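You operate a simulated robot arm through the tools that you are given. There is no shell and no other tool. Be economical: measure what you need, move in short steps, check, and stop when the job is done.

Carry out the task below with a simulated two-armed robot. There is one attempt and no reset: what you move stays moved.

Task
Press the badge waiting in the badge maker onto the black puck and set it on the pink tray.
Fine: use the magnet cup; swing it out again before you lift the puck.
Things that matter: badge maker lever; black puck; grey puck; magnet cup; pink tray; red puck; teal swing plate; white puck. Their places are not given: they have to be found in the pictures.

The check looks at the end state, three seconds after you hand in, the way a careful person would. Anything else that was tipped, shoved, dropped, spilled or broken makes it a failure.

Robot
Two 7-joint arms with four-finger grippers on one trunk that stands fixed in place. Base frame: the origin is at the foot of the trunk, x ahead of it, y to its left, z up; the work surface is at about z = 840. Units: mm, rad, N and s.
The left shoulder is at [40, 181, 1330], the right one opposite. With the tool pointing down near the work surface each hand reaches from about 100 to 800 mm from the base axis, measured 20 degrees to its own side. Payload 3.67 kg a hand.
Tool frame (each hand has its own): the origin (TCP) lies between the finger pads and is the grasp point; the fingertips stand 28 mm ahead of it; z points along the fingers, y is the line along which they close. Largest opening 112 mm; the body of the gripper starts 73 mm behind the TCP.
Orientation is that of the tool frame in the base frame, as a unit quaternion [x, y, z, w]. With the fingers straight down and closing along the base's y, the tool's x points along the base's -x, its y along +y and its z along -z.

Tools
- The arms move only by the tool apply_moves. It takes "left_motion", "right_motion" or both (then of equal length, played together; a hand with none holds still); each is one flat list of numbers, 7 for each row, row after row: the shift along the tool's x, y, z in mm, then the turn, a rotation vector about the tool's x, y, z in rad, then the finger opening in mm, from 0 to 112. In form: [x, y, z, rx, ry, rz, hand, x, y, z, rx, ry, rz, hand, ...]. A call has 1 to 10 rows; each row is the pose to reach, as a shift and turn from the pose commanded when the call began, along the tool's axes at that moment. A row lasts 0.2 s, in which the tool goes at most 50 mm and 0.15 rad; a call with a longer step from one row to the next is refused whole, and so is a gripper value outside its range. A pose out of reach is approached as far as the arm can. The call stops where the force on the tool passes 70 N (or 10 N more than at its start, if that is more) or the arm is blocked; 0.2 s more then pass. The fingers move at their own pace and stop on an object; they squeeze with about 23 N. The grip force told is the motor's: it shows also when the fingers shut on nothing. Time passes only in rows, and 0.2 s behind the last, so rows that repeat a pose let the fingers close. The reply holds the time, the measured pose of the TCP, the force on the tool along the base axes, the opening and the grip force, in the units named above and with some noise, with the torque about the TCP (base axes, N m) and any sound that the robot's microphone picked up.
- Cameras (640 x 400 px; columns grow to the right, rows downward): "scene" is now at [91.3, 49.9, 1560.3]; the picture's right is [0.58, -0.81, 0.00], its down [-0.45, -0.32, -0.83] and it looks along [0.68, 0.49, -0.55] (base axes); focal length 302 px, centre (320, 200). "left" rides on the left gripper at [60, 18, -104] in its tool frame; the picture's right is [-0.29, 0.96, 0.00], its down [-0.80, -0.24, -0.55] and it looks along [-0.53, -0.16, 0.83] (tool axes); focal length 234 px, centre (320, 200). "right" rides on the right gripper at [60, -18, -104] in its tool frame; the picture's right is [0.29, 0.96, 0.00], its down [-0.80, 0.24, -0.55] and it looks along [-0.53, 0.16, 0.83] (tool axes); focal length 234 px, centre (320, 200).
- get_image(camera): a new picture of that camera. It takes no simulated time.
- slide_trunk(by): slides the trunk up (or, below 0, down) by that many mm; the arms and the scene camera ride with it, the base frame stays. It gives what a move gives, with no picture.
- pan_tilt(pan, tilt): turns the head with the scene camera to pan (to the left, within 1.501 rad either way) and tilt (down, from -0.506 to 1.204), counted from straight ahead of the robot. It gives what a move gives.
- locate(camera, pixels): for up to 12 pixels [column, row] of the newest picture of that camera ("zoom" is the newest enlarged one), the place [x, y, z] in the base frame of the surface seen there, good to about 2 mm. It takes no simulated time.
- inspect(camera, box): a new picture of the part [left, top, right, bottom] of that camera's present view, enlarged. It takes no simulated time.
- sign_off(): hands the job in; it is judged then, once.

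Go step by step. Measure first, check grasps and placings, and put right what went wrong. The budget is 80 turns and 56 pictures, counting those below and the enlarged ones. Unless the task says otherwise, let go and move clear before handing in, and close with one line.

The tools are called after "Emit:" as a command line: name --argument value ..., lists and objects as JSON in quotes. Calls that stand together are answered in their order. apply_moves: Moves the arms, as the interface text tells. Its arguments: {"type":"object","properties":{"left_motion":{"type":"array","items":{"type":"number"}},"right_motion":{"type":"array","items":{"type":"number"}}},"required":[]} The other tools are called the same way: slide_trunk (by) slides the trunk up or down; pan_tilt (pan, tilt) turns the head that bears the scene camera; get_image (camera) takes a picture; locate (camera, pixels) gives the place of the surface under pixels of a picture; inspect (camera, box) takes an enlarged picture of a part of a camera's view; sign_off () hands the job in.

At the start:

```text
clock: 0.0
left_ee_pos: [361.3, 521.5, 1273.4]
left_orientation: [-0.001, 1.0, 0.001, 0.0]
left_force: [-0.1, -0.9, -0.5]
left_moment: [0.0, 0.04, -0.05]
left_opening: 111.8
left_finger_force: 0.0
right_ee_pos: [506.8, 8.5, 1319.9]
right_orientation: [0.001, 1.0, 0.0, 0.001]
right_force: [0.0, 0.2, -0.6]
right_moment: [0.04, -0.02, -0.01]
right_opening: 112.3
right_finger_force: 0.1
trunk travel left (down, up): [-450.0, 64.0]
head pan, tilt: [0.623, 0.585]
```

scene: 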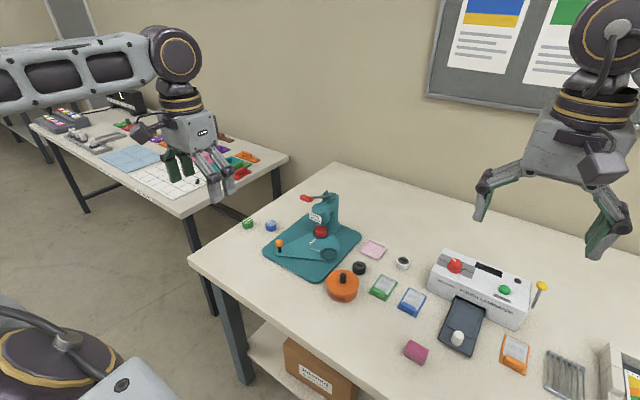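
right: 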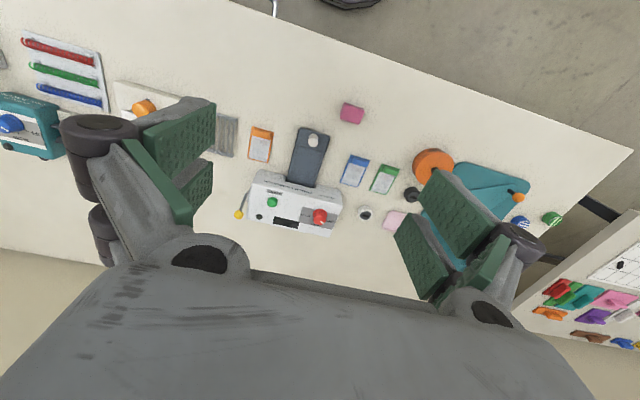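
left: 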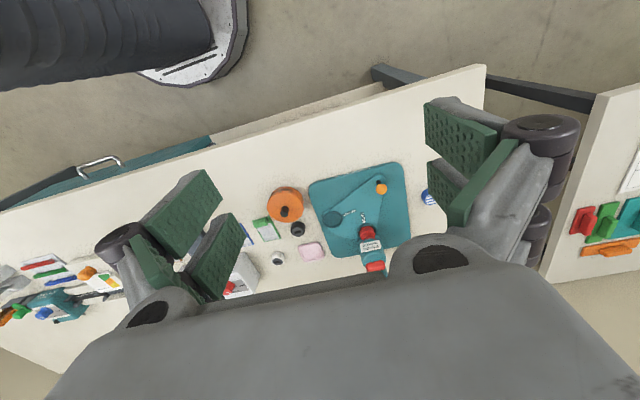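

The teal badge maker is around scene pixel (315,240), with the pink tray at (373,249) and the black puck at (359,267). I'll zoom in to see the parts.

Emit:
inspect --camera "scene" --box '[230, 180, 430, 305]'

Emit:
inspect --camera "left" --box '[250, 150, 442, 270]'

```text
3.20 times, centred on (330, 242) of scene
```

zoom: 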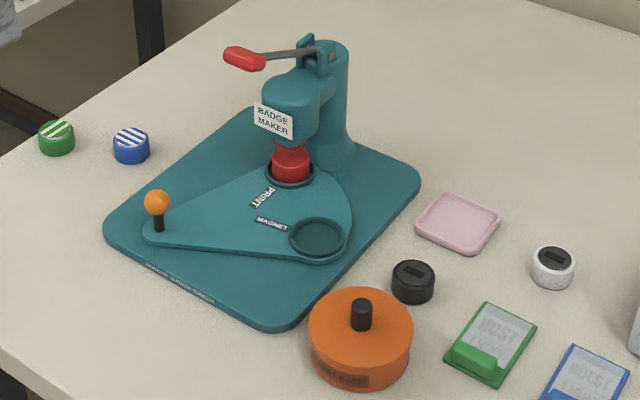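

```text
3.33 times, centred on (346, 210) of left
```

zoom: 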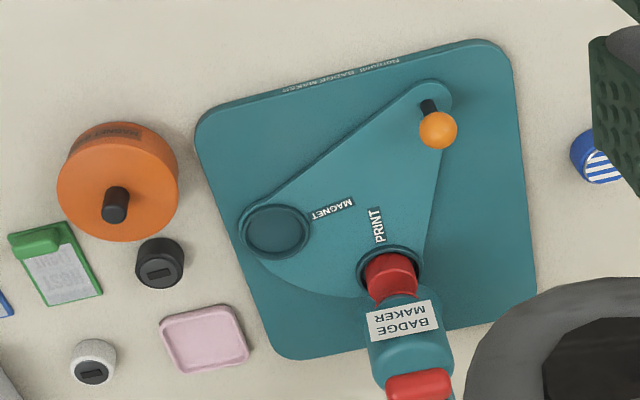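

The swing plate carries two cups: PRINT is now under the red ram, and MAGNET is out at zoom (318,237). I'll measure the main points.

Emit:
inspect --camera "scene" --box '[250, 185, 370, 285]'

Emit:
locate --camera "left" --pixels '[[332, 217], [381, 188], [367, 232], [297, 229], [312, 250], [284, 205], [278, 258], [373, 266], [368, 178], [320, 188], [400, 165], [408, 240]]'

```text
4.00 times, centred on (310, 235) of scene
```

zoom: 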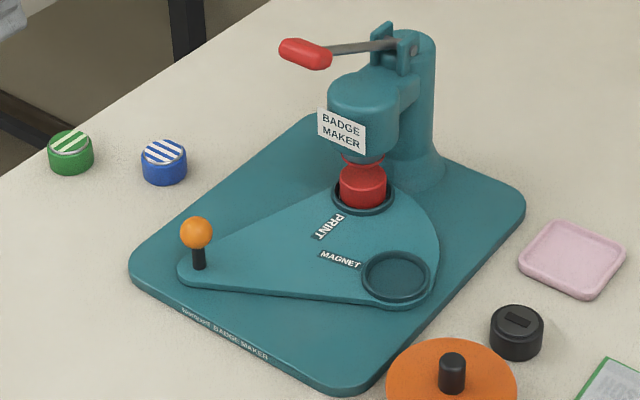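

```text
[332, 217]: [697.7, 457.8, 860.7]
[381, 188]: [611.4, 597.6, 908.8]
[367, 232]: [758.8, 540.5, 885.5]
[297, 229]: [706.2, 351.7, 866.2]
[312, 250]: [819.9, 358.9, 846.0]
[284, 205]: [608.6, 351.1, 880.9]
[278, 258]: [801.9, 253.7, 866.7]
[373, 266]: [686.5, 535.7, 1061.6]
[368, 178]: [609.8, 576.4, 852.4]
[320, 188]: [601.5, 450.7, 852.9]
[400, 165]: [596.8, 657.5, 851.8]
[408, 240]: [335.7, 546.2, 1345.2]
```

There is a red piece in the PRINT cup below the ram. I'll bring the left hand's camera closer to look at it.

Emit:
apply_moves --left_motion '[-20, 7, 40, 0, 0, 0, 112, -40, 14, 80, 0, 0, 0, 112, -60, 20, 120, 0, 0, 0, 112, -80, 27, 160, 0, 0, 0, 112, -100, 34, 200, 0, 0, 0, 112, -110, 40, 235, 0, 0, 0, 112]'

Emit:
get_image --camera "left"

```text
clock: 1.4
left_ee_pos: [471.6, 564.6, 1037.1]
left_orientation: [-0.001, 1.0, 0.0, 0.001]
left_force: [-0.6, -0.4, 0.0]
left_moment: [-0.02, 0.01, 0.0]
left_opening: 112.1
left_finger_force: 0.1
right_ee_pos: [506.8, 8.2, 1318.3]
right_orientation: [0.0, 1.0, 0.0, 0.0]
right_force: [0.6, 0.0, -0.5]
right_moment: [0.01, -0.01, -0.01]
right_opening: 112.2
right_finger_force: 0.1
trunk travel left (down, up): [-450.0, 64.0]
head pan, tilt: [0.623, 0.585]
```

```text
49 pictures are left
```

left: 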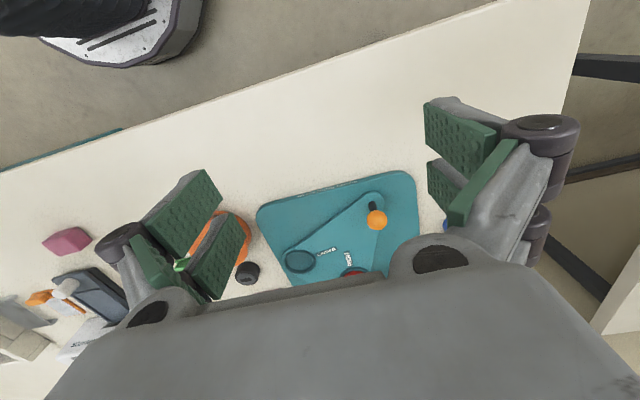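

The hand body blocks the forward view from here. I'll zoom the scene camera tightly on the ram and cup instead.

Emit:
inspect --camera "scene" --box '[296, 195, 352, 265]'

Emit:
locate --camera "scene" --pixels '[[321, 229], [321, 234], [309, 198], [327, 256], [280, 243], [342, 264], [313, 208], [322, 218], [334, 195], [359, 263], [373, 249], [351, 238]]'

```text
5.71 times, centred on (324, 230) of scene
```

zoom: 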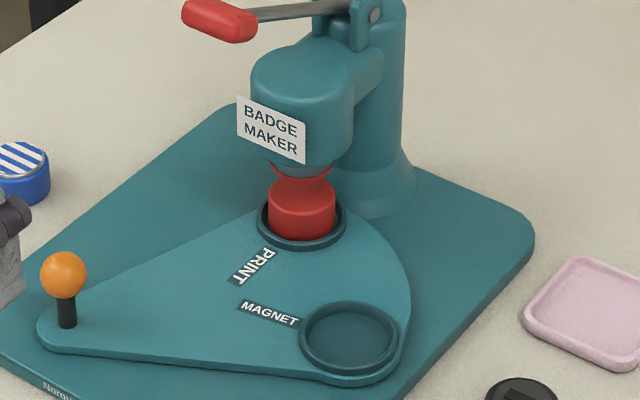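

```text
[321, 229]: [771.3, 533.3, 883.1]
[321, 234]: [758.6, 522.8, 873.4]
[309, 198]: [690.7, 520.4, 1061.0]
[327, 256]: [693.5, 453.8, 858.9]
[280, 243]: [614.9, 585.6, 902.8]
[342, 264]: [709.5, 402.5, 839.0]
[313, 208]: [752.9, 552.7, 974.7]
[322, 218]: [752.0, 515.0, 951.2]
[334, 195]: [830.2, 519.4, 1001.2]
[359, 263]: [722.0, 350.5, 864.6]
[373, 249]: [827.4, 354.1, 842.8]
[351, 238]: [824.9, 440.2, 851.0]
```

A red puck sits in the PRINT cup and a red disc shows under the ram, which is probably the badge. I still need the plate's pivot, so I'll locate the base corners and points along the plate edge.

Emit:
locate --camera "zoom" --pixels '[[405, 255], [407, 290], [400, 335], [375, 375], [382, 225], [350, 300], [348, 365], [302, 340], [395, 345], [350, 338], [302, 190], [302, 250]]'

Emit:
locate --camera "scene" --pixels '[[361, 237], [317, 280], [264, 252], [300, 218], [276, 252], [282, 239], [275, 247], [345, 226], [300, 257], [310, 243]]'

```text
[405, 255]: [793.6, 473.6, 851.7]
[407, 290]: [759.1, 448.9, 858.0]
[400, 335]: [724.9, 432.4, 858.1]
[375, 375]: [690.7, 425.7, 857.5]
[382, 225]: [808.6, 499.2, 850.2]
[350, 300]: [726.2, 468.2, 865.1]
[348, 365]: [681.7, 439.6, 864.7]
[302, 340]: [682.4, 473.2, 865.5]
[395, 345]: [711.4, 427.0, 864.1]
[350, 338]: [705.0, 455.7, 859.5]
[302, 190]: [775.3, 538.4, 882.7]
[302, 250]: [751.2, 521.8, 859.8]
```

```text
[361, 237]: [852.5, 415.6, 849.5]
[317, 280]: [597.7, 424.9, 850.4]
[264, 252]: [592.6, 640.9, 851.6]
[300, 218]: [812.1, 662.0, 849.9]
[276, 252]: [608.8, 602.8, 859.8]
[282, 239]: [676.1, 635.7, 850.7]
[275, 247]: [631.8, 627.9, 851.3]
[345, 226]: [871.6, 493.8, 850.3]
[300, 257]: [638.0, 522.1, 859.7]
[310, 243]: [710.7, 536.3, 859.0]
```

From the geometry, the pivot is about (690,535), the MAGNET cup (702,452), the PRINT/ram axis about (774,537), and the knob (612,597). That means swinging the plate about 83° CCW by moving the knob toward -y. The reach is marginal, so I'll raise the left hand and lower the trunk somewhat.

Emit:
apply_moves --left_motion '[0, 0, -45, 0, 0, 0, 112, 0, 0, -90, 0, 0, 0, 112, 0, 0, -135, 0, 0, 0, 112, 0, 0, -180, 0, 0, 0, 112]'

Emit:
slide_trunk --by -130

Emit:
get_image --camera "scene"

Emit:
get_image --camera "left"

```text
clock: 2.4
left_ee_pos: [471.8, 560.7, 1217.8]
left_orientation: [-0.001, 1.0, 0.001, 0.0]
left_force: [-0.2, -0.7, 0.6]
left_moment: [0.01, 0.0, 0.0]
left_opening: 112.1
left_finger_force: 0.1
right_ee_pos: [506.7, 7.8, 1319.6]
right_orientation: [0.0, 1.0, 0.0, 0.0]
right_force: [-0.6, 0.1, -0.2]
right_moment: [0.02, -0.01, 0.02]
right_opening: 112.2
right_finger_force: 0.0
trunk travel left (down, up): [-450.0, 64.0]
head pan, tilt: [0.623, 0.585]
```

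```text
clock: 4.0
left_ee_pos: [471.5, 559.4, 1086.7]
left_orientation: [-0.001, 1.0, 0.001, 0.001]
left_force: [-0.1, 0.1, 0.6]
left_moment: [-0.02, 0.0, -0.03]
left_opening: 112.1
left_finger_force: 0.0
right_ee_pos: [506.3, 8.6, 1188.8]
right_orientation: [0.0, 1.0, 0.001, 0.001]
right_force: [0.4, 0.9, 0.0]
right_moment: [0.0, 0.0, -0.01]
right_opening: 112.0
right_finger_force: 0.1
trunk travel left (down, up): [-320.0, 194.0]
head pan, tilt: [0.623, 0.585]
```

```text
47 pictures are left
```

scene: 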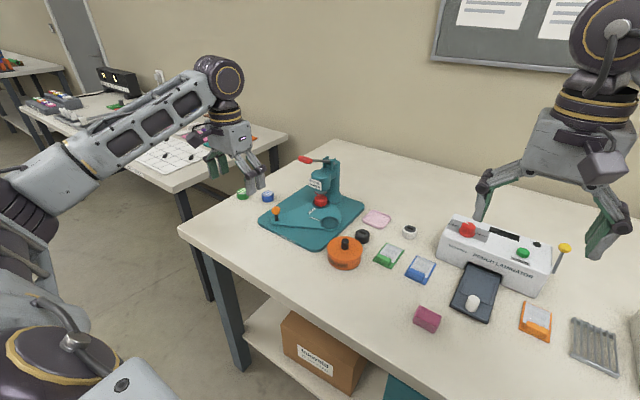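

```text
46 pictures are left
```

left: 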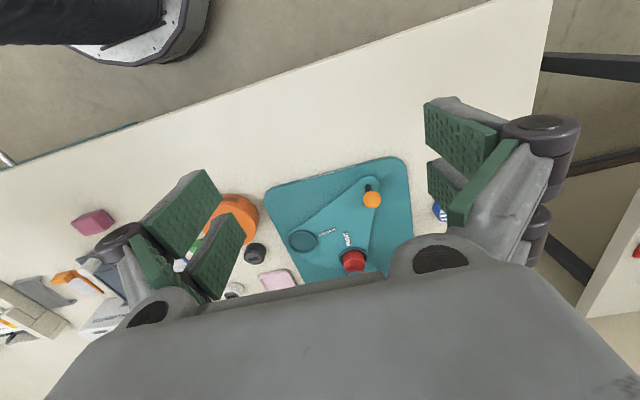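

The arms are clear after the trunk move. I'll take a lower-angle zoom to refine the positions.

Emit:
inspect --camera "scene" --box '[250, 150, 410, 250]'

Emit:
locate --camera "left" --pixels '[[255, 254], [246, 254], [264, 254], [255, 245], [255, 249], [303, 240], [291, 240], [316, 240], [352, 253], [278, 280]]'

```text
4.00 times, centred on (330, 200) of scene
```

zoom: 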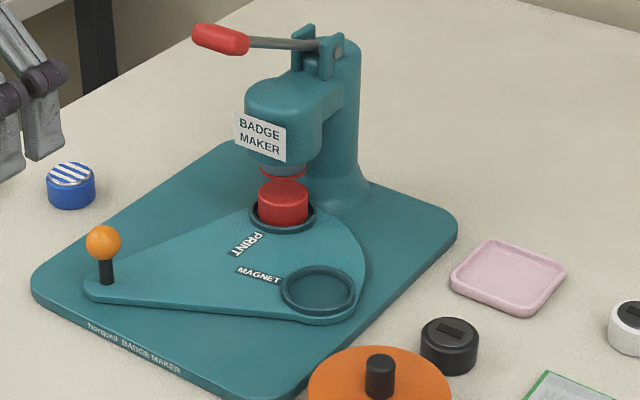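

```text
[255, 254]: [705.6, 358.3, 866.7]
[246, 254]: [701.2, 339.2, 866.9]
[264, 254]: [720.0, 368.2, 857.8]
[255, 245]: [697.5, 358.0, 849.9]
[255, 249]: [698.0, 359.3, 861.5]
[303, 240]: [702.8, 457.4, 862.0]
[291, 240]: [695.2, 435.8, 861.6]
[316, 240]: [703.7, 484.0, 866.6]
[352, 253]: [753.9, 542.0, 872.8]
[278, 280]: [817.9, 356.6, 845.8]
```

Next I'll measure the puck, cup, ram, lever and tray in this zoom.

Emit:
locate --camera "zoom" --pixels '[[450, 333], [425, 334], [475, 337], [452, 321], [446, 345], [449, 365], [318, 271], [318, 306], [284, 288], [352, 290], [283, 188], [283, 215]]'

Emit:
locate --camera "zoom" --pixels '[[282, 168], [205, 37], [238, 42], [300, 44], [336, 45], [457, 279], [493, 243], [560, 268], [523, 312], [508, 275], [106, 275], [103, 238]]'

```text
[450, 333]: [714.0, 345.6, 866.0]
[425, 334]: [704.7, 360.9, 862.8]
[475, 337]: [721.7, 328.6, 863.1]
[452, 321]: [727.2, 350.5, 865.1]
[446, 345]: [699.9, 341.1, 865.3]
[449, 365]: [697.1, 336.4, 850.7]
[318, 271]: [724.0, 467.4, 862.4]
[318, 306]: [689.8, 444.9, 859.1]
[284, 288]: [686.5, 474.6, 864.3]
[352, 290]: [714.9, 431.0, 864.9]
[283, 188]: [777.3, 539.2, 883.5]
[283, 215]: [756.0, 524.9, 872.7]
```

```text
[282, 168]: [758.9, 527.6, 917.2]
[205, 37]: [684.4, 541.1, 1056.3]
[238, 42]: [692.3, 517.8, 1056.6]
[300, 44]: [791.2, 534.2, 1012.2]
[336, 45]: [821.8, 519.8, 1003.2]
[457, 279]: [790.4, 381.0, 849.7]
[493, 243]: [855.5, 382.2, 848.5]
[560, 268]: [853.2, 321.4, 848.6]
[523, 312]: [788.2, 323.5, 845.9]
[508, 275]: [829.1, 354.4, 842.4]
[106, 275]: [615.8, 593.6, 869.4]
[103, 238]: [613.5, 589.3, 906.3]
```

I now have the measurements: black puck (713,345.5) with radius about 19.5 and top at 866, cup (702,453) with floor about 859.5 and rim 865, and tray centre (822,352). I'll move the left hand above the puck, yawed about 43° so it stays clear of the lever later.

Emit:
apply_moves --left_motion '[-30, -27, 16, 0, 0, -0.094, 90, -60, -54, 32, 0, 0, -0.188, 70, -90, -80, 48, 0, 0, -0.281, 70, -121, -107, 63, 0, 0, -0.375, 70, -151, -134, 79, 0, 0, -0.469, 70, -181, -161, 95, 0, 0, -0.562, 70, -211, -187, 111, 0, 0, -0.656, 70, -241.5, -214, 127, 0, 0, -0.75, 70]'

Emit:
get_image --camera "left"

```text
clock: 5.8
left_ee_pos: [715.0, 346.5, 959.8]
left_orientation: [-0.369, 0.929, 0.002, 0.0]
left_force: [0.3, 0.6, 0.6]
left_moment: [0.02, 0.03, 0.02]
left_opening: 69.7
left_finger_force: 0.2
right_ee_pos: [506.7, 6.0, 1188.2]
right_orientation: [0.0, 1.0, 0.001, -0.002]
right_force: [0.4, -0.4, -0.6]
right_moment: [0.05, 0.02, 0.02]
right_opening: 111.9
right_finger_force: 0.1
trunk travel left (down, up): [-320.0, 194.0]
head pan, tilt: [0.623, 0.585]
```

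```text
44 pictures are left
```

left: 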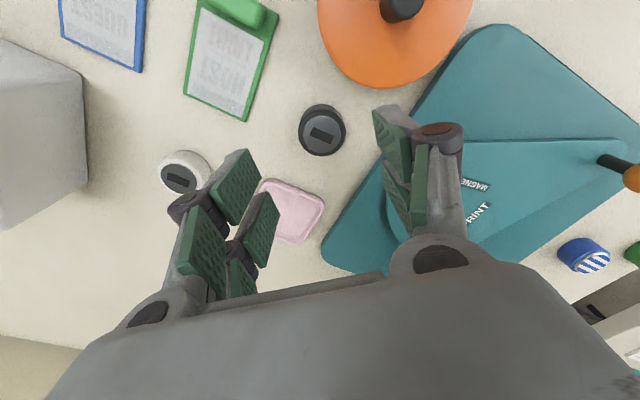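

The puck top is at left pixel (323,130). I'll refine its centre from this view.

Emit:
locate --camera "left" --pixels '[[324, 127], [302, 128], [344, 124], [322, 108], [325, 146]]'

```text
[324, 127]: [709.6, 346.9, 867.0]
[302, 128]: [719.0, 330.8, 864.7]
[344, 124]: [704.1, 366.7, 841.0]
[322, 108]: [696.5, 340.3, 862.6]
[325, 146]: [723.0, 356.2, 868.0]
```

The centre agrees at about (712,346). I'll descend to z 879 and close.

Emit:
apply_moves --left_motion '[0, 0, 40, 0, 0, 0, 70, 1, 0, 70, 0, 0, 0, 70, 2, 0, 81, 0, 0, 0, 70, 2, 0, 81, 0, 0, 0, 30, 2, 0, 81, 0, 0, 0, 30, 2, 0, 81, 0, 0, 0, 30]'

```text
clock: 7.2
left_ee_pos: [711.9, 346.4, 879.3]
left_orientation: [-0.368, 0.93, 0.0, 0.001]
left_force: [-0.1, 0.4, 0.6]
left_moment: [0.04, -0.01, 0.0]
left_opening: 40.4
left_finger_force: 23.4
right_ee_pos: [506.5, 7.7, 1188.6]
right_orientation: [0.0, 1.0, 0.0, 0.0]
right_force: [-0.3, 0.2, -0.2]
right_moment: [0.0, 0.0, 0.01]
right_opening: 111.8
right_finger_force: 0.0
trunk travel left (down, up): [-320.0, 194.0]
head pan, tilt: [0.623, 0.585]
```

The puck is gripped at 40.4 mm. I'll lift it and carry it above the MAGNET cup, then check.

Emit:
apply_moves --left_motion '[0, 0, -25, 0, 0, 0, 30, 0, 0, -50, 0, 0, 0, 30, -20, 26, -50, 0, 0, 0, 30, -42, 55, -50, 0, 0, 0, 30, -65.6, 84.5, -50, 0, 0, 0, 30, -65.6, 84.5, -50, 0, 0, 0, 30]'

Emit:
inspect --camera "scene" --box '[250, 150, 410, 250]'

Emit:
get_image --camera "left"

```text
clock: 8.6
left_ee_pos: [702.9, 454.1, 927.8]
left_orientation: [-0.367, 0.93, -0.001, 0.0]
left_force: [0.3, -0.6, -0.7]
left_moment: [0.04, 0.02, -0.03]
left_opening: 40.1
left_finger_force: 22.9
right_ee_pos: [507.4, 7.4, 1188.1]
right_orientation: [0.0, 1.0, 0.0, -0.001]
right_force: [-0.9, -0.6, 0.0]
right_moment: [-0.01, -0.02, 0.04]
right_opening: 112.1
right_finger_force: 0.2
trunk travel left (down, up): [-320.0, 194.0]
head pan, tilt: [0.623, 0.585]
```

```text
4.00 times, centred on (330, 200) of scene
```

zoom: 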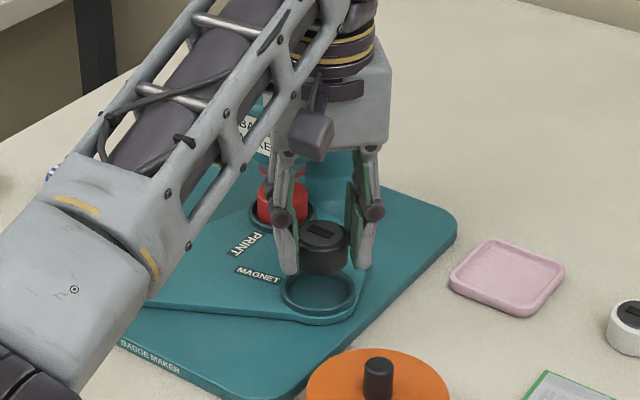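

```text
42 pictures are left
```

left: 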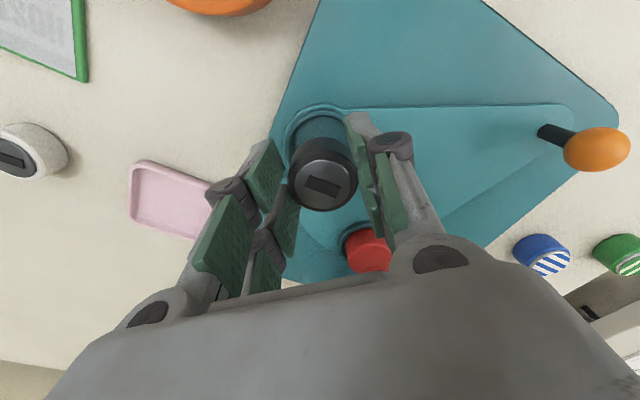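

The puck hangs over the cup. I'll check the alignment against the visible rim.

Emit:
locate --camera "left" --pixels '[[288, 140], [295, 120], [318, 108], [340, 110], [322, 183], [292, 185], [324, 205], [355, 180]]'

Emit:
locate --camera "zoom" --pixels '[[282, 289], [356, 290], [318, 311], [323, 232], [322, 223], [300, 238], [346, 240]]'

```text
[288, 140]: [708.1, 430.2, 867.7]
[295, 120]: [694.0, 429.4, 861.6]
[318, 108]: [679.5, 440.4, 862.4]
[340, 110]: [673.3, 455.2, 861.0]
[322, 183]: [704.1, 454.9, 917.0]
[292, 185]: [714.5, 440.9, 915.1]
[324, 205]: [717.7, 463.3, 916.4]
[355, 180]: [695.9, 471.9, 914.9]
```

```text
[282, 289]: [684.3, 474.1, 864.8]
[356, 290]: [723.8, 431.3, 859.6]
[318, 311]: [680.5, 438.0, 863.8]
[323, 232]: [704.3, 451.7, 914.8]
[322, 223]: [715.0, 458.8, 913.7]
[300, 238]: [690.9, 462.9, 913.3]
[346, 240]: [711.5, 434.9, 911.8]
```

The puck sits about 2 mm off the cup centre, so I'll correct that and lower it in.

Emit:
apply_moves --left_motion '[2.1, 0.6, 8, 0, 0, 0, 30, 2.1, 0.6, 16, 0, 0, 0, 30, 2.1, 0.6, 22, 0, 0, 0, 30, 2.1, 0.6, 26, 0, 0, 0, 30, 2.1, 0.6, 28, 0, 0, 0, 30]'

Emit:
inspect --camera "scene" --box '[290, 185, 370, 235]'

```text
clock: 9.8
left_ee_pos: [700.1, 452.2, 900.9]
left_orientation: [-0.367, 0.93, 0.001, 0.001]
left_force: [0.6, -0.7, 1.0]
left_moment: [0.0, -0.02, 0.0]
left_opening: 40.3
left_finger_force: 22.6
right_ee_pos: [506.9, 9.1, 1187.8]
right_orientation: [0.0, 1.0, -0.001, 0.0]
right_force: [-0.8, -0.1, -0.2]
right_moment: [0.01, -0.01, -0.03]
right_opening: 111.7
right_finger_force: 0.1
trunk travel left (down, up): [-320.0, 194.0]
head pan, tilt: [0.623, 0.585]
```

```text
8.00 times, centred on (330, 210) of scene
```

zoom: 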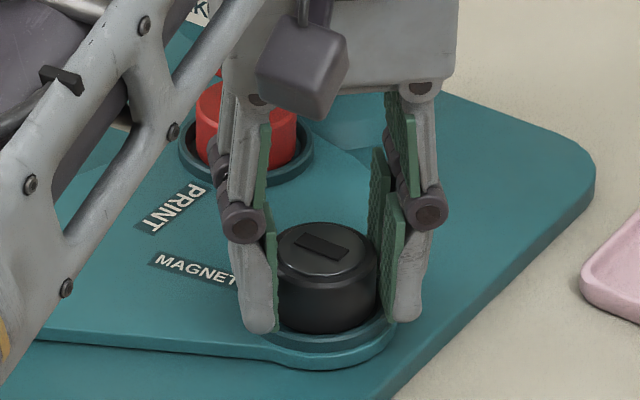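

The puck is inside the cup rim. I'll lower the last 1.5 mm, release and rise.

Emit:
apply_moves --left_motion '[0, 0, 1.5, 0, 0, 0, 30, 0, 0, 1.5, 0, 0, 0, 60, 0, 0, 1.5, 0, 0, 0, 60, 0, 0, -20, 0, 0, 0, 60, 0, 0, -50, 0, 0, 0, 60, 0, 0, -60, 0, 0, 0, 60]'

Emit:
get_image --camera "left"

```text
clock: 11.2
left_ee_pos: [700.8, 451.5, 961.0]
left_orientation: [-0.367, 0.93, 0.0, 0.0]
left_force: [0.4, -0.8, 0.3]
left_moment: [0.0, 0.0, 0.03]
left_opening: 60.0
left_finger_force: 0.1
right_ee_pos: [506.6, 7.4, 1187.8]
right_orientation: [0.0, 1.0, 0.0, 0.0]
right_force: [0.5, 0.2, 0.4]
right_moment: [0.0, 0.03, 0.02]
right_opening: 112.1
right_finger_force: 0.0
trunk travel left (down, up): [-320.0, 194.0]
head pan, tilt: [0.623, 0.585]
```

```text
40 pictures are left
```

left: 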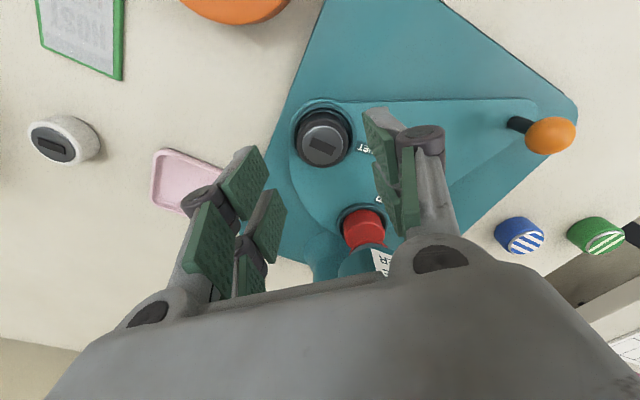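

The black puck is seated in the MAGNET cup. I'll move over the orange knob at about (614,596,903), turning the hand back so the fingers straddle it along y, and keep away from the lever on the way.

Emit:
apply_moves --left_motion '[39.9, 30.5, -5, 0, 0, 0.125, 50, 69.4, 64.9, -5, 0, 0, 0.25, 44, 49.6, 108, -5, 0, 0, 0.375, 44, 21.7, 140.7, -5, 0, 0, 0.5, 44, -12.4, 159.6, -5, 0, 0, 0.625, 44, -35.3, 164.8, -5, 0, 0, 0.75, 44]'

Emit:
get_image --camera "left"

Emit:
inspect --camera "scene" --box '[230, 120, 390, 250]'

```text
refused: row 1 steps farther than a row can; nothing moved
```

```text
39 pictures are left
```

left: 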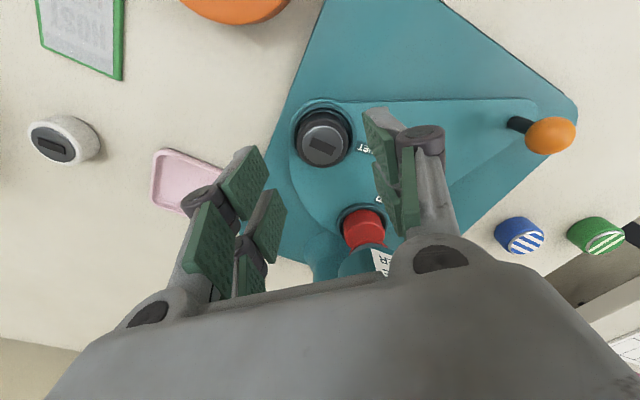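

```text
3.08 times, centred on (310, 185) of scene
```

zoom: 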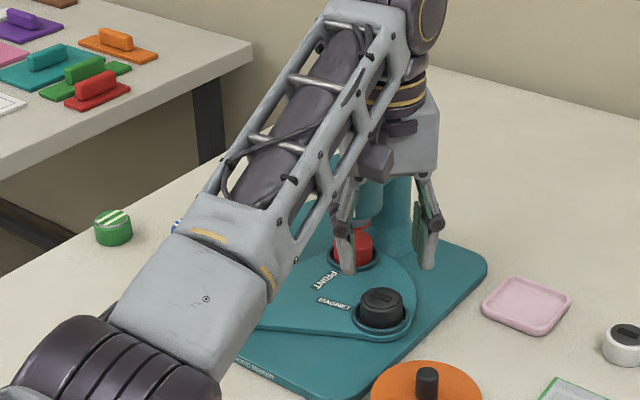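

The first step was just over the limit, so nothing moved. I'll resend with finer steps.

Emit:
apply_moves --left_motion '[20, 15, -5, 0, 0, 0.1, 55, 40, 30, -5, 0, 0, 0.2, 50, 69.4, 64.9, -5, 0, 0, 0.32, 44, 49.6, 108, -5, 0, 0, 0.44, 44, 21.7, 140.7, -5, 0, 0, 0.55, 44, -12.4, 159.6, -5, 0, 0, 0.65, 44, -35.3, 164.8, -5, 0, 0, 0.75, 44]'

Emit:
get_image --camera "left"

Emit:
inspect --camera "scene" --box '[230, 120, 390, 250]'

```text
clock: 12.8
left_ee_pos: [612.3, 596.6, 964.5]
left_orientation: [0.0, 1.0, 0.0, 0.001]
left_force: [0.1, -0.5, 0.0]
left_moment: [-0.03, 0.01, 0.0]
left_opening: 44.1
left_finger_force: 0.0
right_ee_pos: [507.8, 8.1, 1187.8]
right_orientation: [0.0, 1.0, 0.0, 0.0]
right_force: [0.9, 0.2, 0.1]
right_moment: [0.01, -0.01, -0.02]
right_opening: 111.9
right_finger_force: 0.0
trunk travel left (down, up): [-320.0, 194.0]
head pan, tilt: [0.623, 0.585]
```

```text
37 pictures are left
```

left: 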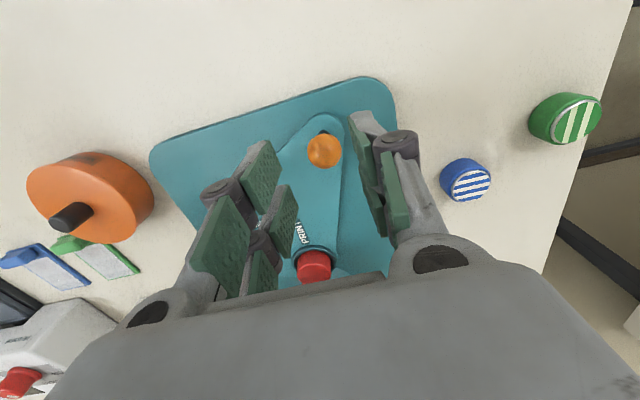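

```text
3.08 times, centred on (310, 185) of scene
```

zoom: 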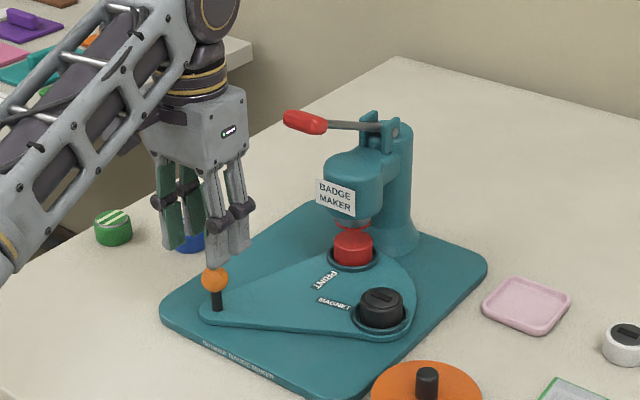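

The gripper straddles the knob from above. I'll check the ball, and the blue badge's clearance.

Emit:
locate --camera "left" --pixels '[[325, 150], [310, 150], [340, 152], [441, 180], [465, 165], [325, 133]]'

```text
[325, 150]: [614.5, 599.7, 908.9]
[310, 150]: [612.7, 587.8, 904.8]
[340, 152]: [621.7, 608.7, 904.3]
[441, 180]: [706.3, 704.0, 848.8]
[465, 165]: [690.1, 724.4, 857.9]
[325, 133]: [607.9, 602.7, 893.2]
```

The ball centre is about (617,598.5) and the blue badge is well clear. I'll descend to straddle the post.

Emit:
apply_moves --left_motion '[-4, 2, 30, 0, 0, 0, 44, -4, 2, 55, 0, 0, 0, 44, -4, 2, 65, 0, 0, 0, 44]'

```text
clock: 13.6
left_ee_pos: [616.6, 598.9, 900.5]
left_orientation: [-0.001, 1.0, 0.001, 0.0]
left_force: [-0.3, -0.1, -0.8]
left_moment: [0.01, 0.02, -0.02]
left_opening: 43.9
left_finger_force: 0.1
right_ee_pos: [505.8, 8.3, 1187.2]
right_orientation: [0.001, 1.0, 0.001, 0.0]
right_force: [0.6, 0.2, 0.3]
right_moment: [0.02, 0.0, 0.0]
right_opening: 112.3
right_finger_force: 0.1
trunk travel left (down, up): [-320.0, 194.0]
head pan, tilt: [0.623, 0.585]
```

I'll swing the plate gently for the first third of the arc and check the response.

Emit:
apply_moves --left_motion '[0, -8, 0, 0, 0, 0, 44, 3, -14, 0, 0, 0, 0, 44, 6, -20, 0, 0, 0, 0, 44, 10.6, -27.4, 0, 0, 0, 0, 44, 14.5, -35, 0, 0, 0, 0, 44, 17.7, -43, 0, 0, 0, 0, 44, 20.3, -51, 0, 0, 0, 0, 44, 22.1, -59, 0, 0, 0, 0, 44]'

Emit:
inspect --camera "scene" --box '[230, 120, 390, 250]'

```text
clock: 15.4
left_ee_pos: [595.3, 540.2, 901.4]
left_orientation: [-0.001, 1.0, 0.001, 0.0]
left_force: [-1.1, 0.2, -0.1]
left_moment: [0.02, 0.02, 0.02]
left_opening: 43.9
left_finger_force: 0.1
right_ee_pos: [507.3, 8.5, 1188.1]
right_orientation: [0.0, 1.0, 0.0, 0.0]
right_force: [0.6, -0.7, -0.7]
right_moment: [0.02, -0.02, -0.07]
right_opening: 112.3
right_finger_force: 0.1
trunk travel left (down, up): [-320.0, 194.0]
head pan, tilt: [0.623, 0.585]
```

```text
3.08 times, centred on (310, 185) of scene
```

zoom: 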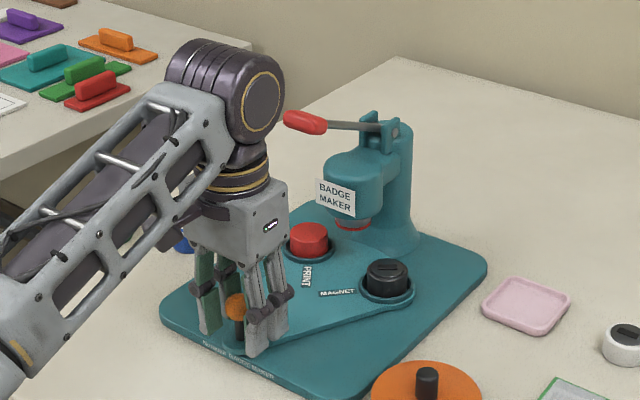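

The plate swings smoothly and the badge's red rim stays under the ram. I'll continue the arc.

Emit:
apply_moves --left_motion '[1, -8.5, 0, 0, 0, 0, 44, 2, -17, 0, 0, 0, 0, 44, 1.5, -25.5, 0, 0, 0, 0, 44, 0.8, -34, 0, 0, 0, 0, 44, -1, -42, 0, 0, 0, 0, 44, -3.6, -50, 0, 0, 0, 0, 44, -6.8, -58, 0, 0, 0, 0, 44, -10.7, -66, 0, 0, 0, 0, 44]'

Emit:
inspect --camera "scene" --box '[230, 120, 390, 250]'

```text
clock: 17.2
left_ee_pos: [606.4, 474.0, 899.5]
left_orientation: [-0.001, 1.0, 0.0, 0.0]
left_force: [-1.0, 0.0, 0.6]
left_moment: [0.0, 0.02, 0.02]
left_opening: 44.3
left_finger_force: 0.1
right_ee_pos: [506.2, 7.2, 1187.2]
right_orientation: [0.0, 1.0, 0.0, 0.0]
right_force: [-1.4, -0.5, -0.6]
right_moment: [-0.01, 0.01, 0.0]
right_opening: 112.0
right_finger_force: 0.1
trunk travel left (down, up): [-320.0, 194.0]
head pan, tilt: [0.623, 0.585]
```

```text
3.08 times, centred on (310, 185) of scene
```

zoom: 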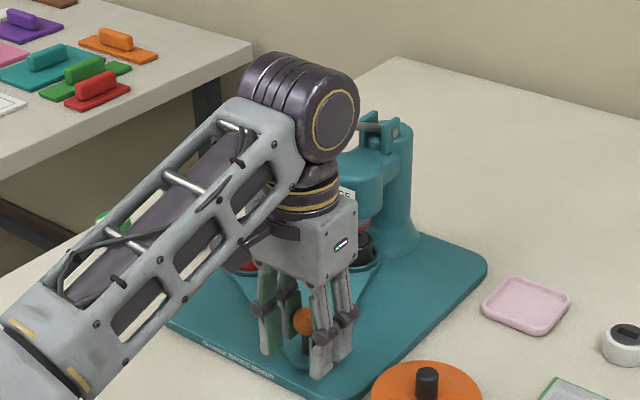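

The MAGNET cup is almost under the ram. I'll finish in small steps and watch for the stop.

Emit:
apply_moves --left_motion '[-2, -3.5, 0, 0, 0, 0, 44, -4, -7, 0, 0, 0, 0, 44, -6.6, -10.2, 0, 0, 0, 0, 44, -9.3, -13.5, 0, 0, 0, 0, 44]'

Emit:
get_image --camera "left"

```text
clock: 18.2
left_ee_pos: [614.1, 465.6, 900.6]
left_orientation: [-0.003, 1.0, 0.001, -0.001]
left_force: [-17.6, 33.1, -4.9]
left_moment: [-0.06, 0.1, 0.78]
left_opening: 60.6
left_finger_force: 15.2
right_ee_pos: [504.4, 12.1, 1188.0]
right_orientation: [0.0, 1.0, -0.001, 0.001]
right_force: [0.4, -0.7, 0.6]
right_moment: [0.0, -0.01, 0.01]
right_opening: 112.0
right_finger_force: 0.1
trunk travel left (down, up): [-320.0, 194.0]
head pan, tilt: [0.623, 0.585]
```

```text
33 pictures are left
```

left: 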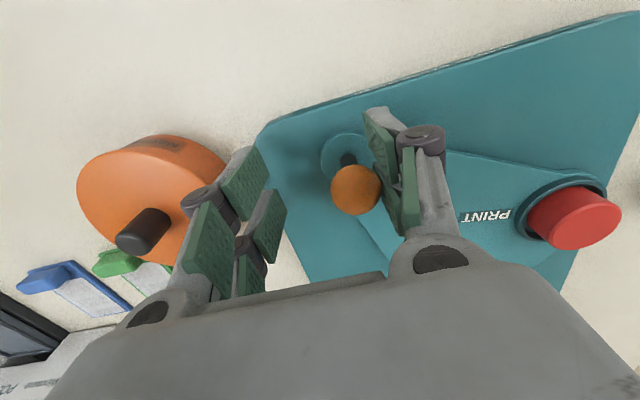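

The stop was reached at 33 N, so the plate is fully swung. I'll relieve the pressure and lift straight up off the knob.

Emit:
apply_moves --left_motion '[-6, 4, 0, 0, 0, 0, 50, -6, 6, 0, 0, 0, 0, 50, -6, 6, -40, 0, 0, 0, 50, -6, 6, -75, 0, 0, 0, 50, 40, 0, -75, 0, 0, 0, 50, 85, 0, -75, 0, 0, 0, 50, 130, 0, -75, 0, 0, 0, 50, 130, 0, -75, 0, 0, 0, 50]'

Emit:
inspect --camera "scene" --box '[230, 120, 390, 250]'

Emit:
get_image --camera "left"

```text
clock: 20.0
left_ee_pos: [486.0, 460.1, 976.3]
left_orientation: [-0.002, 1.0, 0.001, -0.001]
left_force: [-0.3, 0.4, 0.0]
left_moment: [0.0, -0.02, 0.02]
left_opening: 50.4
left_finger_force: 0.1
right_ee_pos: [507.6, 7.7, 1188.6]
right_orientation: [0.0, 1.0, 0.001, -0.001]
right_force: [0.0, -0.3, -0.6]
right_moment: [0.05, 0.01, -0.02]
right_opening: 112.0
right_finger_force: 0.1
trunk travel left (down, up): [-320.0, 194.0]
head pan, tilt: [0.623, 0.585]
```

```text
3.08 times, centred on (310, 185) of scene
```

zoom: 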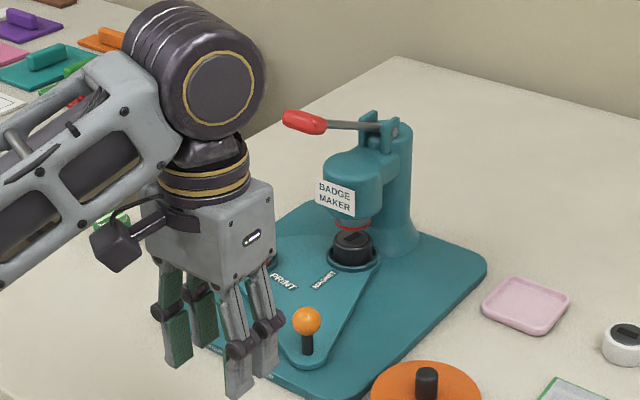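

```text
31 pictures are left
```

left: 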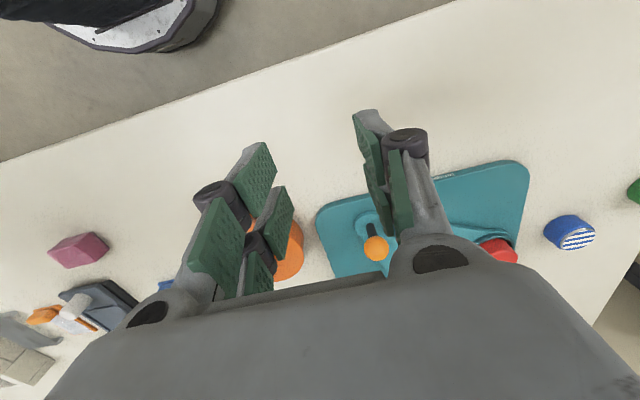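

The black puck now sits under the ram. Next I'll measure the lever handle.

Emit:
locate --camera "zoom" --pixels '[[288, 117], [296, 116], [306, 119], [318, 122], [306, 128], [345, 125], [362, 127], [396, 130], [351, 243], [353, 224]]'

```text
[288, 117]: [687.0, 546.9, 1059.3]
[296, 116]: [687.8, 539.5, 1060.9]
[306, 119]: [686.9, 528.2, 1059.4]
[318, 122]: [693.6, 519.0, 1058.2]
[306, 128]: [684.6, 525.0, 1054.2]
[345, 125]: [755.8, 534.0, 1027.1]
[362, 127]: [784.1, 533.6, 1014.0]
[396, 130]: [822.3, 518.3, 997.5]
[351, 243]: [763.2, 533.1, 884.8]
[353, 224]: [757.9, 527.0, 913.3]
```

The handle is a crossbar along y, centred about (690,533,1054). I'll close the fingers and go above it.

Emit:
apply_moves --left_motion '[0, 0, -48, 0, 0, 0, 20, 0, 0, -96, 0, 0, 0, 0, 0, 0, -144, 0, 0, 0, 0, -42, 15, -148, 0, 0, 0, 0, -84, 30, -148, 0, 0, 0, 0, -126, 45, -148, 0, 0, 0, 0, -168, 60, -148, 0, 0, 0, 0, -203, 73, -148, 0, 0, 0, 0, -203, 73, -148, 0, 0, 0, 0]'

Emit:
inspect --camera "scene" --box '[230, 90, 390, 220]'

```text
clock: 22.0
left_ee_pos: [687.6, 534.7, 1126.6]
left_orientation: [-0.001, 1.0, 0.001, 0.001]
left_force: [-0.6, 0.3, -0.3]
left_moment: [-0.04, -0.05, 0.02]
left_opening: 0.1
left_finger_force: 23.2
right_ee_pos: [505.9, 8.9, 1189.7]
right_orientation: [-0.001, 1.0, 0.0, 0.0]
right_force: [0.6, 0.3, -0.1]
right_moment: [-0.02, 0.03, 0.03]
right_opening: 112.0
right_finger_force: 0.0
trunk travel left (down, up): [-320.0, 194.0]
head pan, tilt: [0.623, 0.585]
```

```text
3.08 times, centred on (310, 155) of scene
```

zoom: 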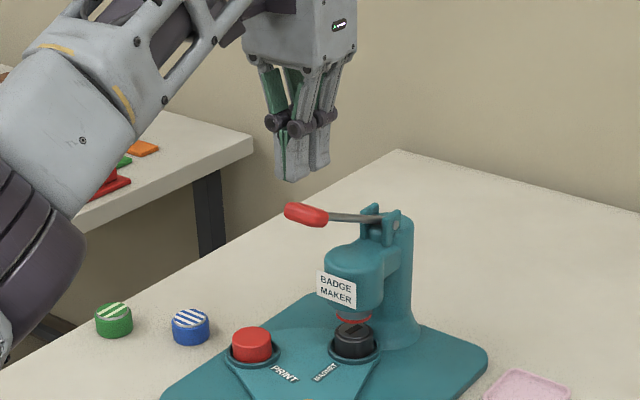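

The fingers are right above the handle. I'll press down in stages and read the force.

Emit:
apply_moves --left_motion '[0, 0, 25, 0, 0, 0, 0, 0, 0, 36, 0, 0, 0, 0, 0, 0, 46, 0, 0, 0, 0, 0, 0, 56, 0, 0, 0, 0, 0, 0, 66, 0, 0, 0, 0, 0, 0, 76, 0, 0, 0, 0]'

Emit:
inspect --camera "scene" --box '[230, 110, 390, 240]'

```text
clock: 23.4
left_ee_pos: [681.7, 532.2, 1051.1]
left_orientation: [-0.001, 1.0, 0.001, -0.001]
left_force: [-38.5, -3.1, 10.3]
left_moment: [0.12, 0.85, -0.06]
left_opening: 6.3
left_finger_force: 35.7
right_ee_pos: [500.8, 6.7, 1191.1]
right_orientation: [0.0, 1.0, 0.001, 0.003]
right_force: [0.0, -0.3, 0.5]
right_moment: [0.01, 0.01, 0.0]
right_opening: 112.0
right_finger_force: 0.0
trunk travel left (down, up): [-320.0, 194.0]
head pan, tilt: [0.623, 0.585]
```

```text
3.08 times, centred on (310, 175) of scene
```

zoom: 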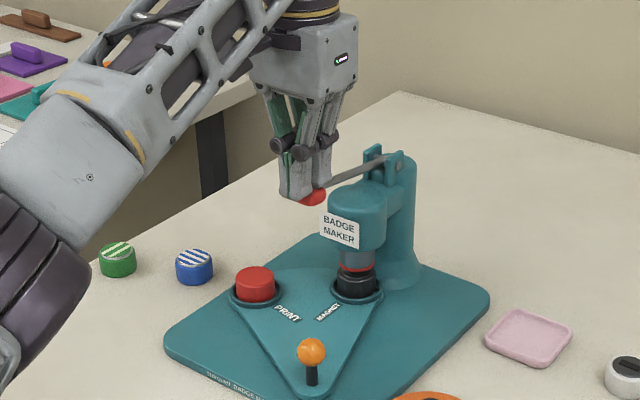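

The ram came down, but a 38 N sideways force means the fingers are riding off the front of the handle. I'll locate the handle now.

Emit:
locate --camera "zoom" --pixels '[[319, 194], [312, 201], [322, 190], [345, 175], [372, 165], [356, 268], [356, 280], [398, 163]]'

Emit:
inspect --camera "scene" --box '[290, 140, 350, 220]'

```text
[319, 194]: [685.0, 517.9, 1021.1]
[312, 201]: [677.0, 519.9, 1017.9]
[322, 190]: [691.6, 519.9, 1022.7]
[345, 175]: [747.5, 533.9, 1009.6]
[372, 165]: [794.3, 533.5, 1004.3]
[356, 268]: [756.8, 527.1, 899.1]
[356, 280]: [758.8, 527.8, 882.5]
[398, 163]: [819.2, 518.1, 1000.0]
```

```text
5.00 times, centred on (320, 180) of scene
```

zoom: 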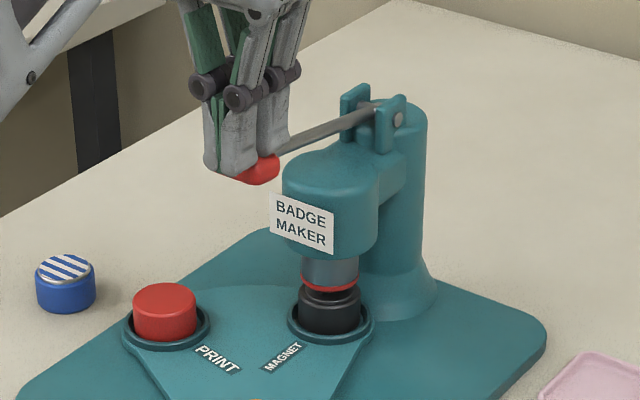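

The handle centre is about (684,533,1018), and the rod is prying at the finger seam. I'll lift, shift to x≈694, y≈541 so solid fingers bear on it, and press again.

Emit:
apply_moves --left_motion '[0, 0, -25, 0, 0, 0, 0, 0, 0, -50, 0, 0, 0, 0, -6.5, 6.5, -55, 0, 0, 0, 0, -6.5, 6.5, -55, 0, 0, 0, 0, -6.5, 6.5, -40, 0, 0, 0, 0, -6.5, 6.5, -28, 0, 0, 0, 0, -6.5, 6.5, -16, 0, 0, 0, 0, -6.5, 6.5, -6, 0, 0, 0, 0]'

Emit:
inspect --camera "scene" --box '[270, 120, 370, 220]'

```text
clock: 25.2
left_ee_pos: [695.4, 539.9, 1053.6]
left_orientation: [-0.001, 1.0, 0.0, 0.001]
left_force: [-0.5, -0.6, 1.2]
left_moment: [0.01, 0.03, 0.01]
left_opening: 5.8
left_finger_force: 35.7
right_ee_pos: [505.7, 8.9, 1189.1]
right_orientation: [0.0, 1.0, 0.0, 0.0]
right_force: [0.6, -0.1, 0.1]
right_moment: [0.04, -0.01, -0.02]
right_opening: 112.3
right_finger_force: 0.0
trunk travel left (down, up): [-320.0, 194.0]
head pan, tilt: [0.623, 0.585]
```

```text
4.00 times, centred on (320, 170) of scene
```

zoom: 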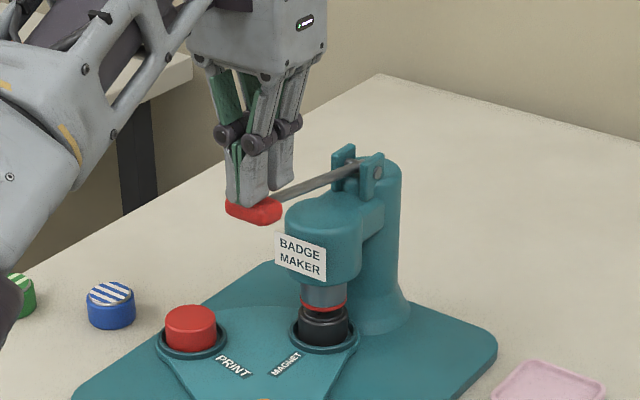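

The opening still reads 5.8 mm, so the rod may be between the fingertips. I'll look closely.

Emit:
inspect --camera "scene" --box '[310, 140, 360, 180]'

Emit:
get_image --camera "left"

```text
10.00 times, centred on (335, 160) of scene
```

zoom: 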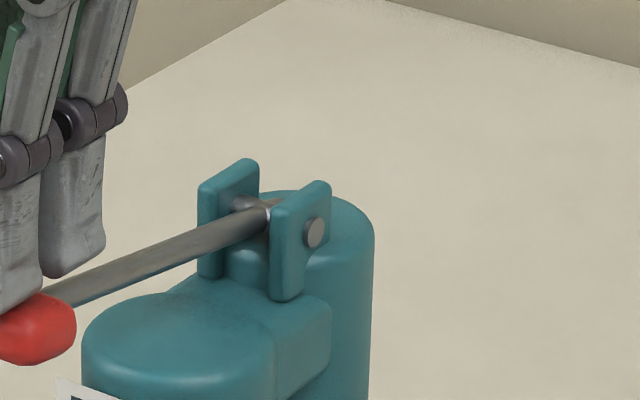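

```text
25 pictures are left
```

left: 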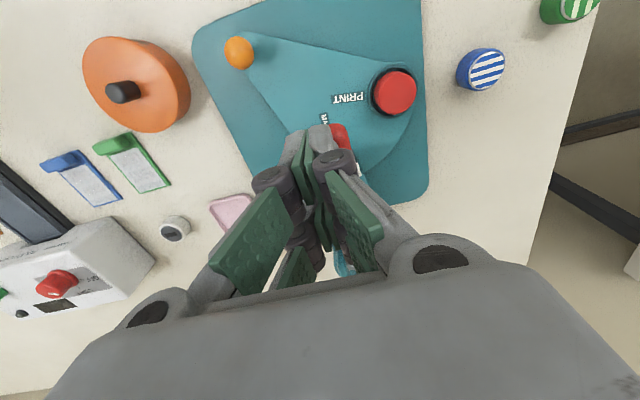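

The lever stays where it was left, and the finger linkage seems slightly sprung. I'll lift, open and close again to reset it.

Emit:
apply_moves --left_motion '[0, 0, -25, 0, 0, 0, 0, 0, 0, -30, 0, 0, 0, 30, 0, 0, -30, 0, 0, 0, 30, 0, 0, -30, 0, 0, 0, 0, 0, 0, -30, 0, 0, 0, 0, 0, 0, -30, 0, 0, 0, 0]'

Emit:
inspect --camera "scene" --box '[270, 120, 370, 220]'

```text
clock: 26.6
left_ee_pos: [695.1, 538.6, 1084.1]
left_orientation: [-0.001, 1.0, 0.001, 0.0]
left_force: [-0.2, -0.4, 1.2]
left_moment: [-0.03, 0.02, -0.02]
left_opening: 6.0
left_finger_force: 35.2
right_ee_pos: [507.6, 7.6, 1188.0]
right_orientation: [-0.001, 1.0, 0.0, 0.001]
right_force: [0.0, -0.2, 0.1]
right_moment: [-0.01, -0.01, 0.01]
right_opening: 112.1
right_finger_force: 0.1
trunk travel left (down, up): [-320.0, 194.0]
head pan, tilt: [0.623, 0.585]
```

```text
4.00 times, centred on (320, 170) of scene
```

zoom: 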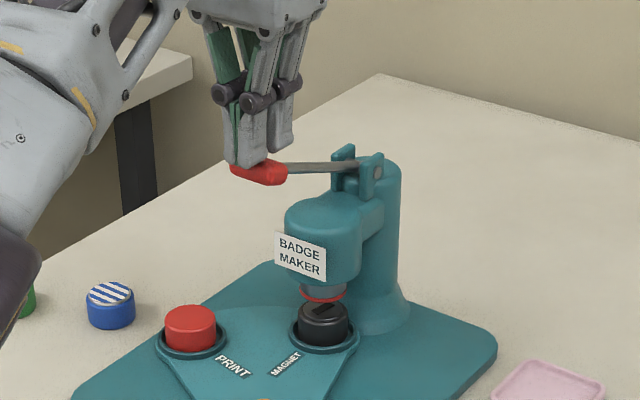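

The lever springs back up and the rod is pinched between the fingertips. I'll open, rise clear, close, shift to y≈545 so the seam is off the rod, then press.

Emit:
apply_moves --left_motion '[0, 0, 0, 0, 0, 0, 30, 0, 0, -30, 0, 0, 0, 30, 2, 4, -50, 0, 0, 0, 0, 2, 4, -50, 0, 0, 0, 0, 2, 4, -50, 0, 0, 0, 0]'

Emit:
inspect --camera "scene" --box '[270, 110, 370, 210]'

```text
clock: 27.8
left_ee_pos: [693.0, 543.1, 1134.0]
left_orientation: [-0.001, 1.0, 0.001, 0.0]
left_force: [-0.5, -0.5, 0.4]
left_moment: [-0.03, -0.01, -0.02]
left_opening: 0.0
left_finger_force: 22.9
right_ee_pos: [506.3, 7.9, 1188.1]
right_orientation: [0.0, 1.0, 0.0, 0.0]
right_force: [-0.1, 0.5, 0.1]
right_moment: [0.02, 0.01, -0.02]
right_opening: 112.2
right_finger_force: 0.1
trunk travel left (down, up): [-320.0, 194.0]
head pan, tilt: [0.623, 0.585]
```

```text
4.00 times, centred on (320, 160) of scene
```

zoom: 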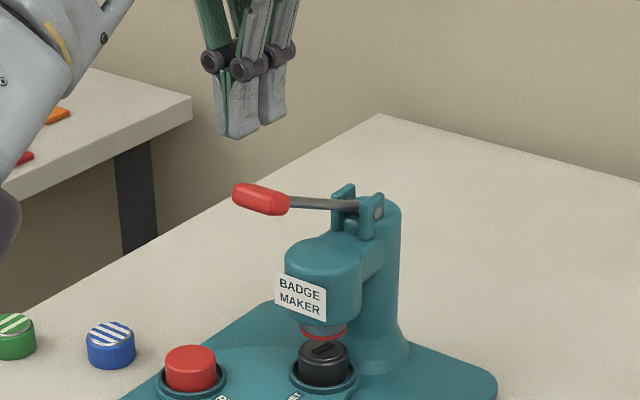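

The fingers are fully closed and offset, so I'll press the lever down now in one call until resistance.

Emit:
apply_moves --left_motion '[0, 0, 25, 0, 0, 0, 0, 0, 0, 40, 0, 0, 0, 0, 0, 0, 52, 0, 0, 0, 0, 0, 0, 64, 0, 0, 0, 0, 0, 0, 76, 0, 0, 0, 0, 0, 0, 86, 0, 0, 0, 0, 0, 0, 94, 0, 0, 0, 0, 0, 0, 100, 0, 0, 0, 0, 0, 0, 106, 0, 0, 0, 0, 0, 0, 112, 0, 0, 0, 0]'

Emit:
inspect --camera "scene" --box '[270, 120, 370, 220]'

```text
clock: 29.5
left_ee_pos: [680.7, 542.4, 1041.1]
left_orientation: [-0.003, 1.0, 0.0, -0.016]
left_force: [-66.3, -5.6, 10.1]
left_moment: [-0.88, 1.52, -0.07]
left_opening: 5.8
left_finger_force: 35.8
right_ee_pos: [500.3, 4.3, 1193.4]
right_orientation: [0.002, 1.0, 0.0, 0.003]
right_force: [0.0, 0.2, 0.6]
right_moment: [-0.04, 0.03, 0.0]
right_opening: 112.0
right_finger_force: 0.0
trunk travel left (down, up): [-320.0, 194.0]
head pan, tilt: [0.623, 0.585]
stopped in row 8 (left hand): the force on the tool passed its limit at 72 N (the readings are from after the stop); the commanded pose is now the measured one
```

```text
4.00 times, centred on (320, 170) of scene
```

zoom: 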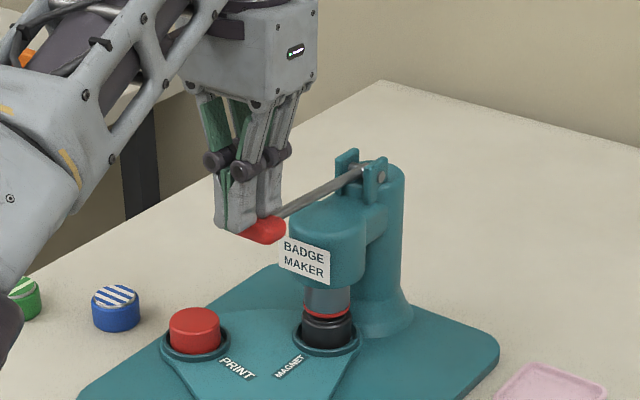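

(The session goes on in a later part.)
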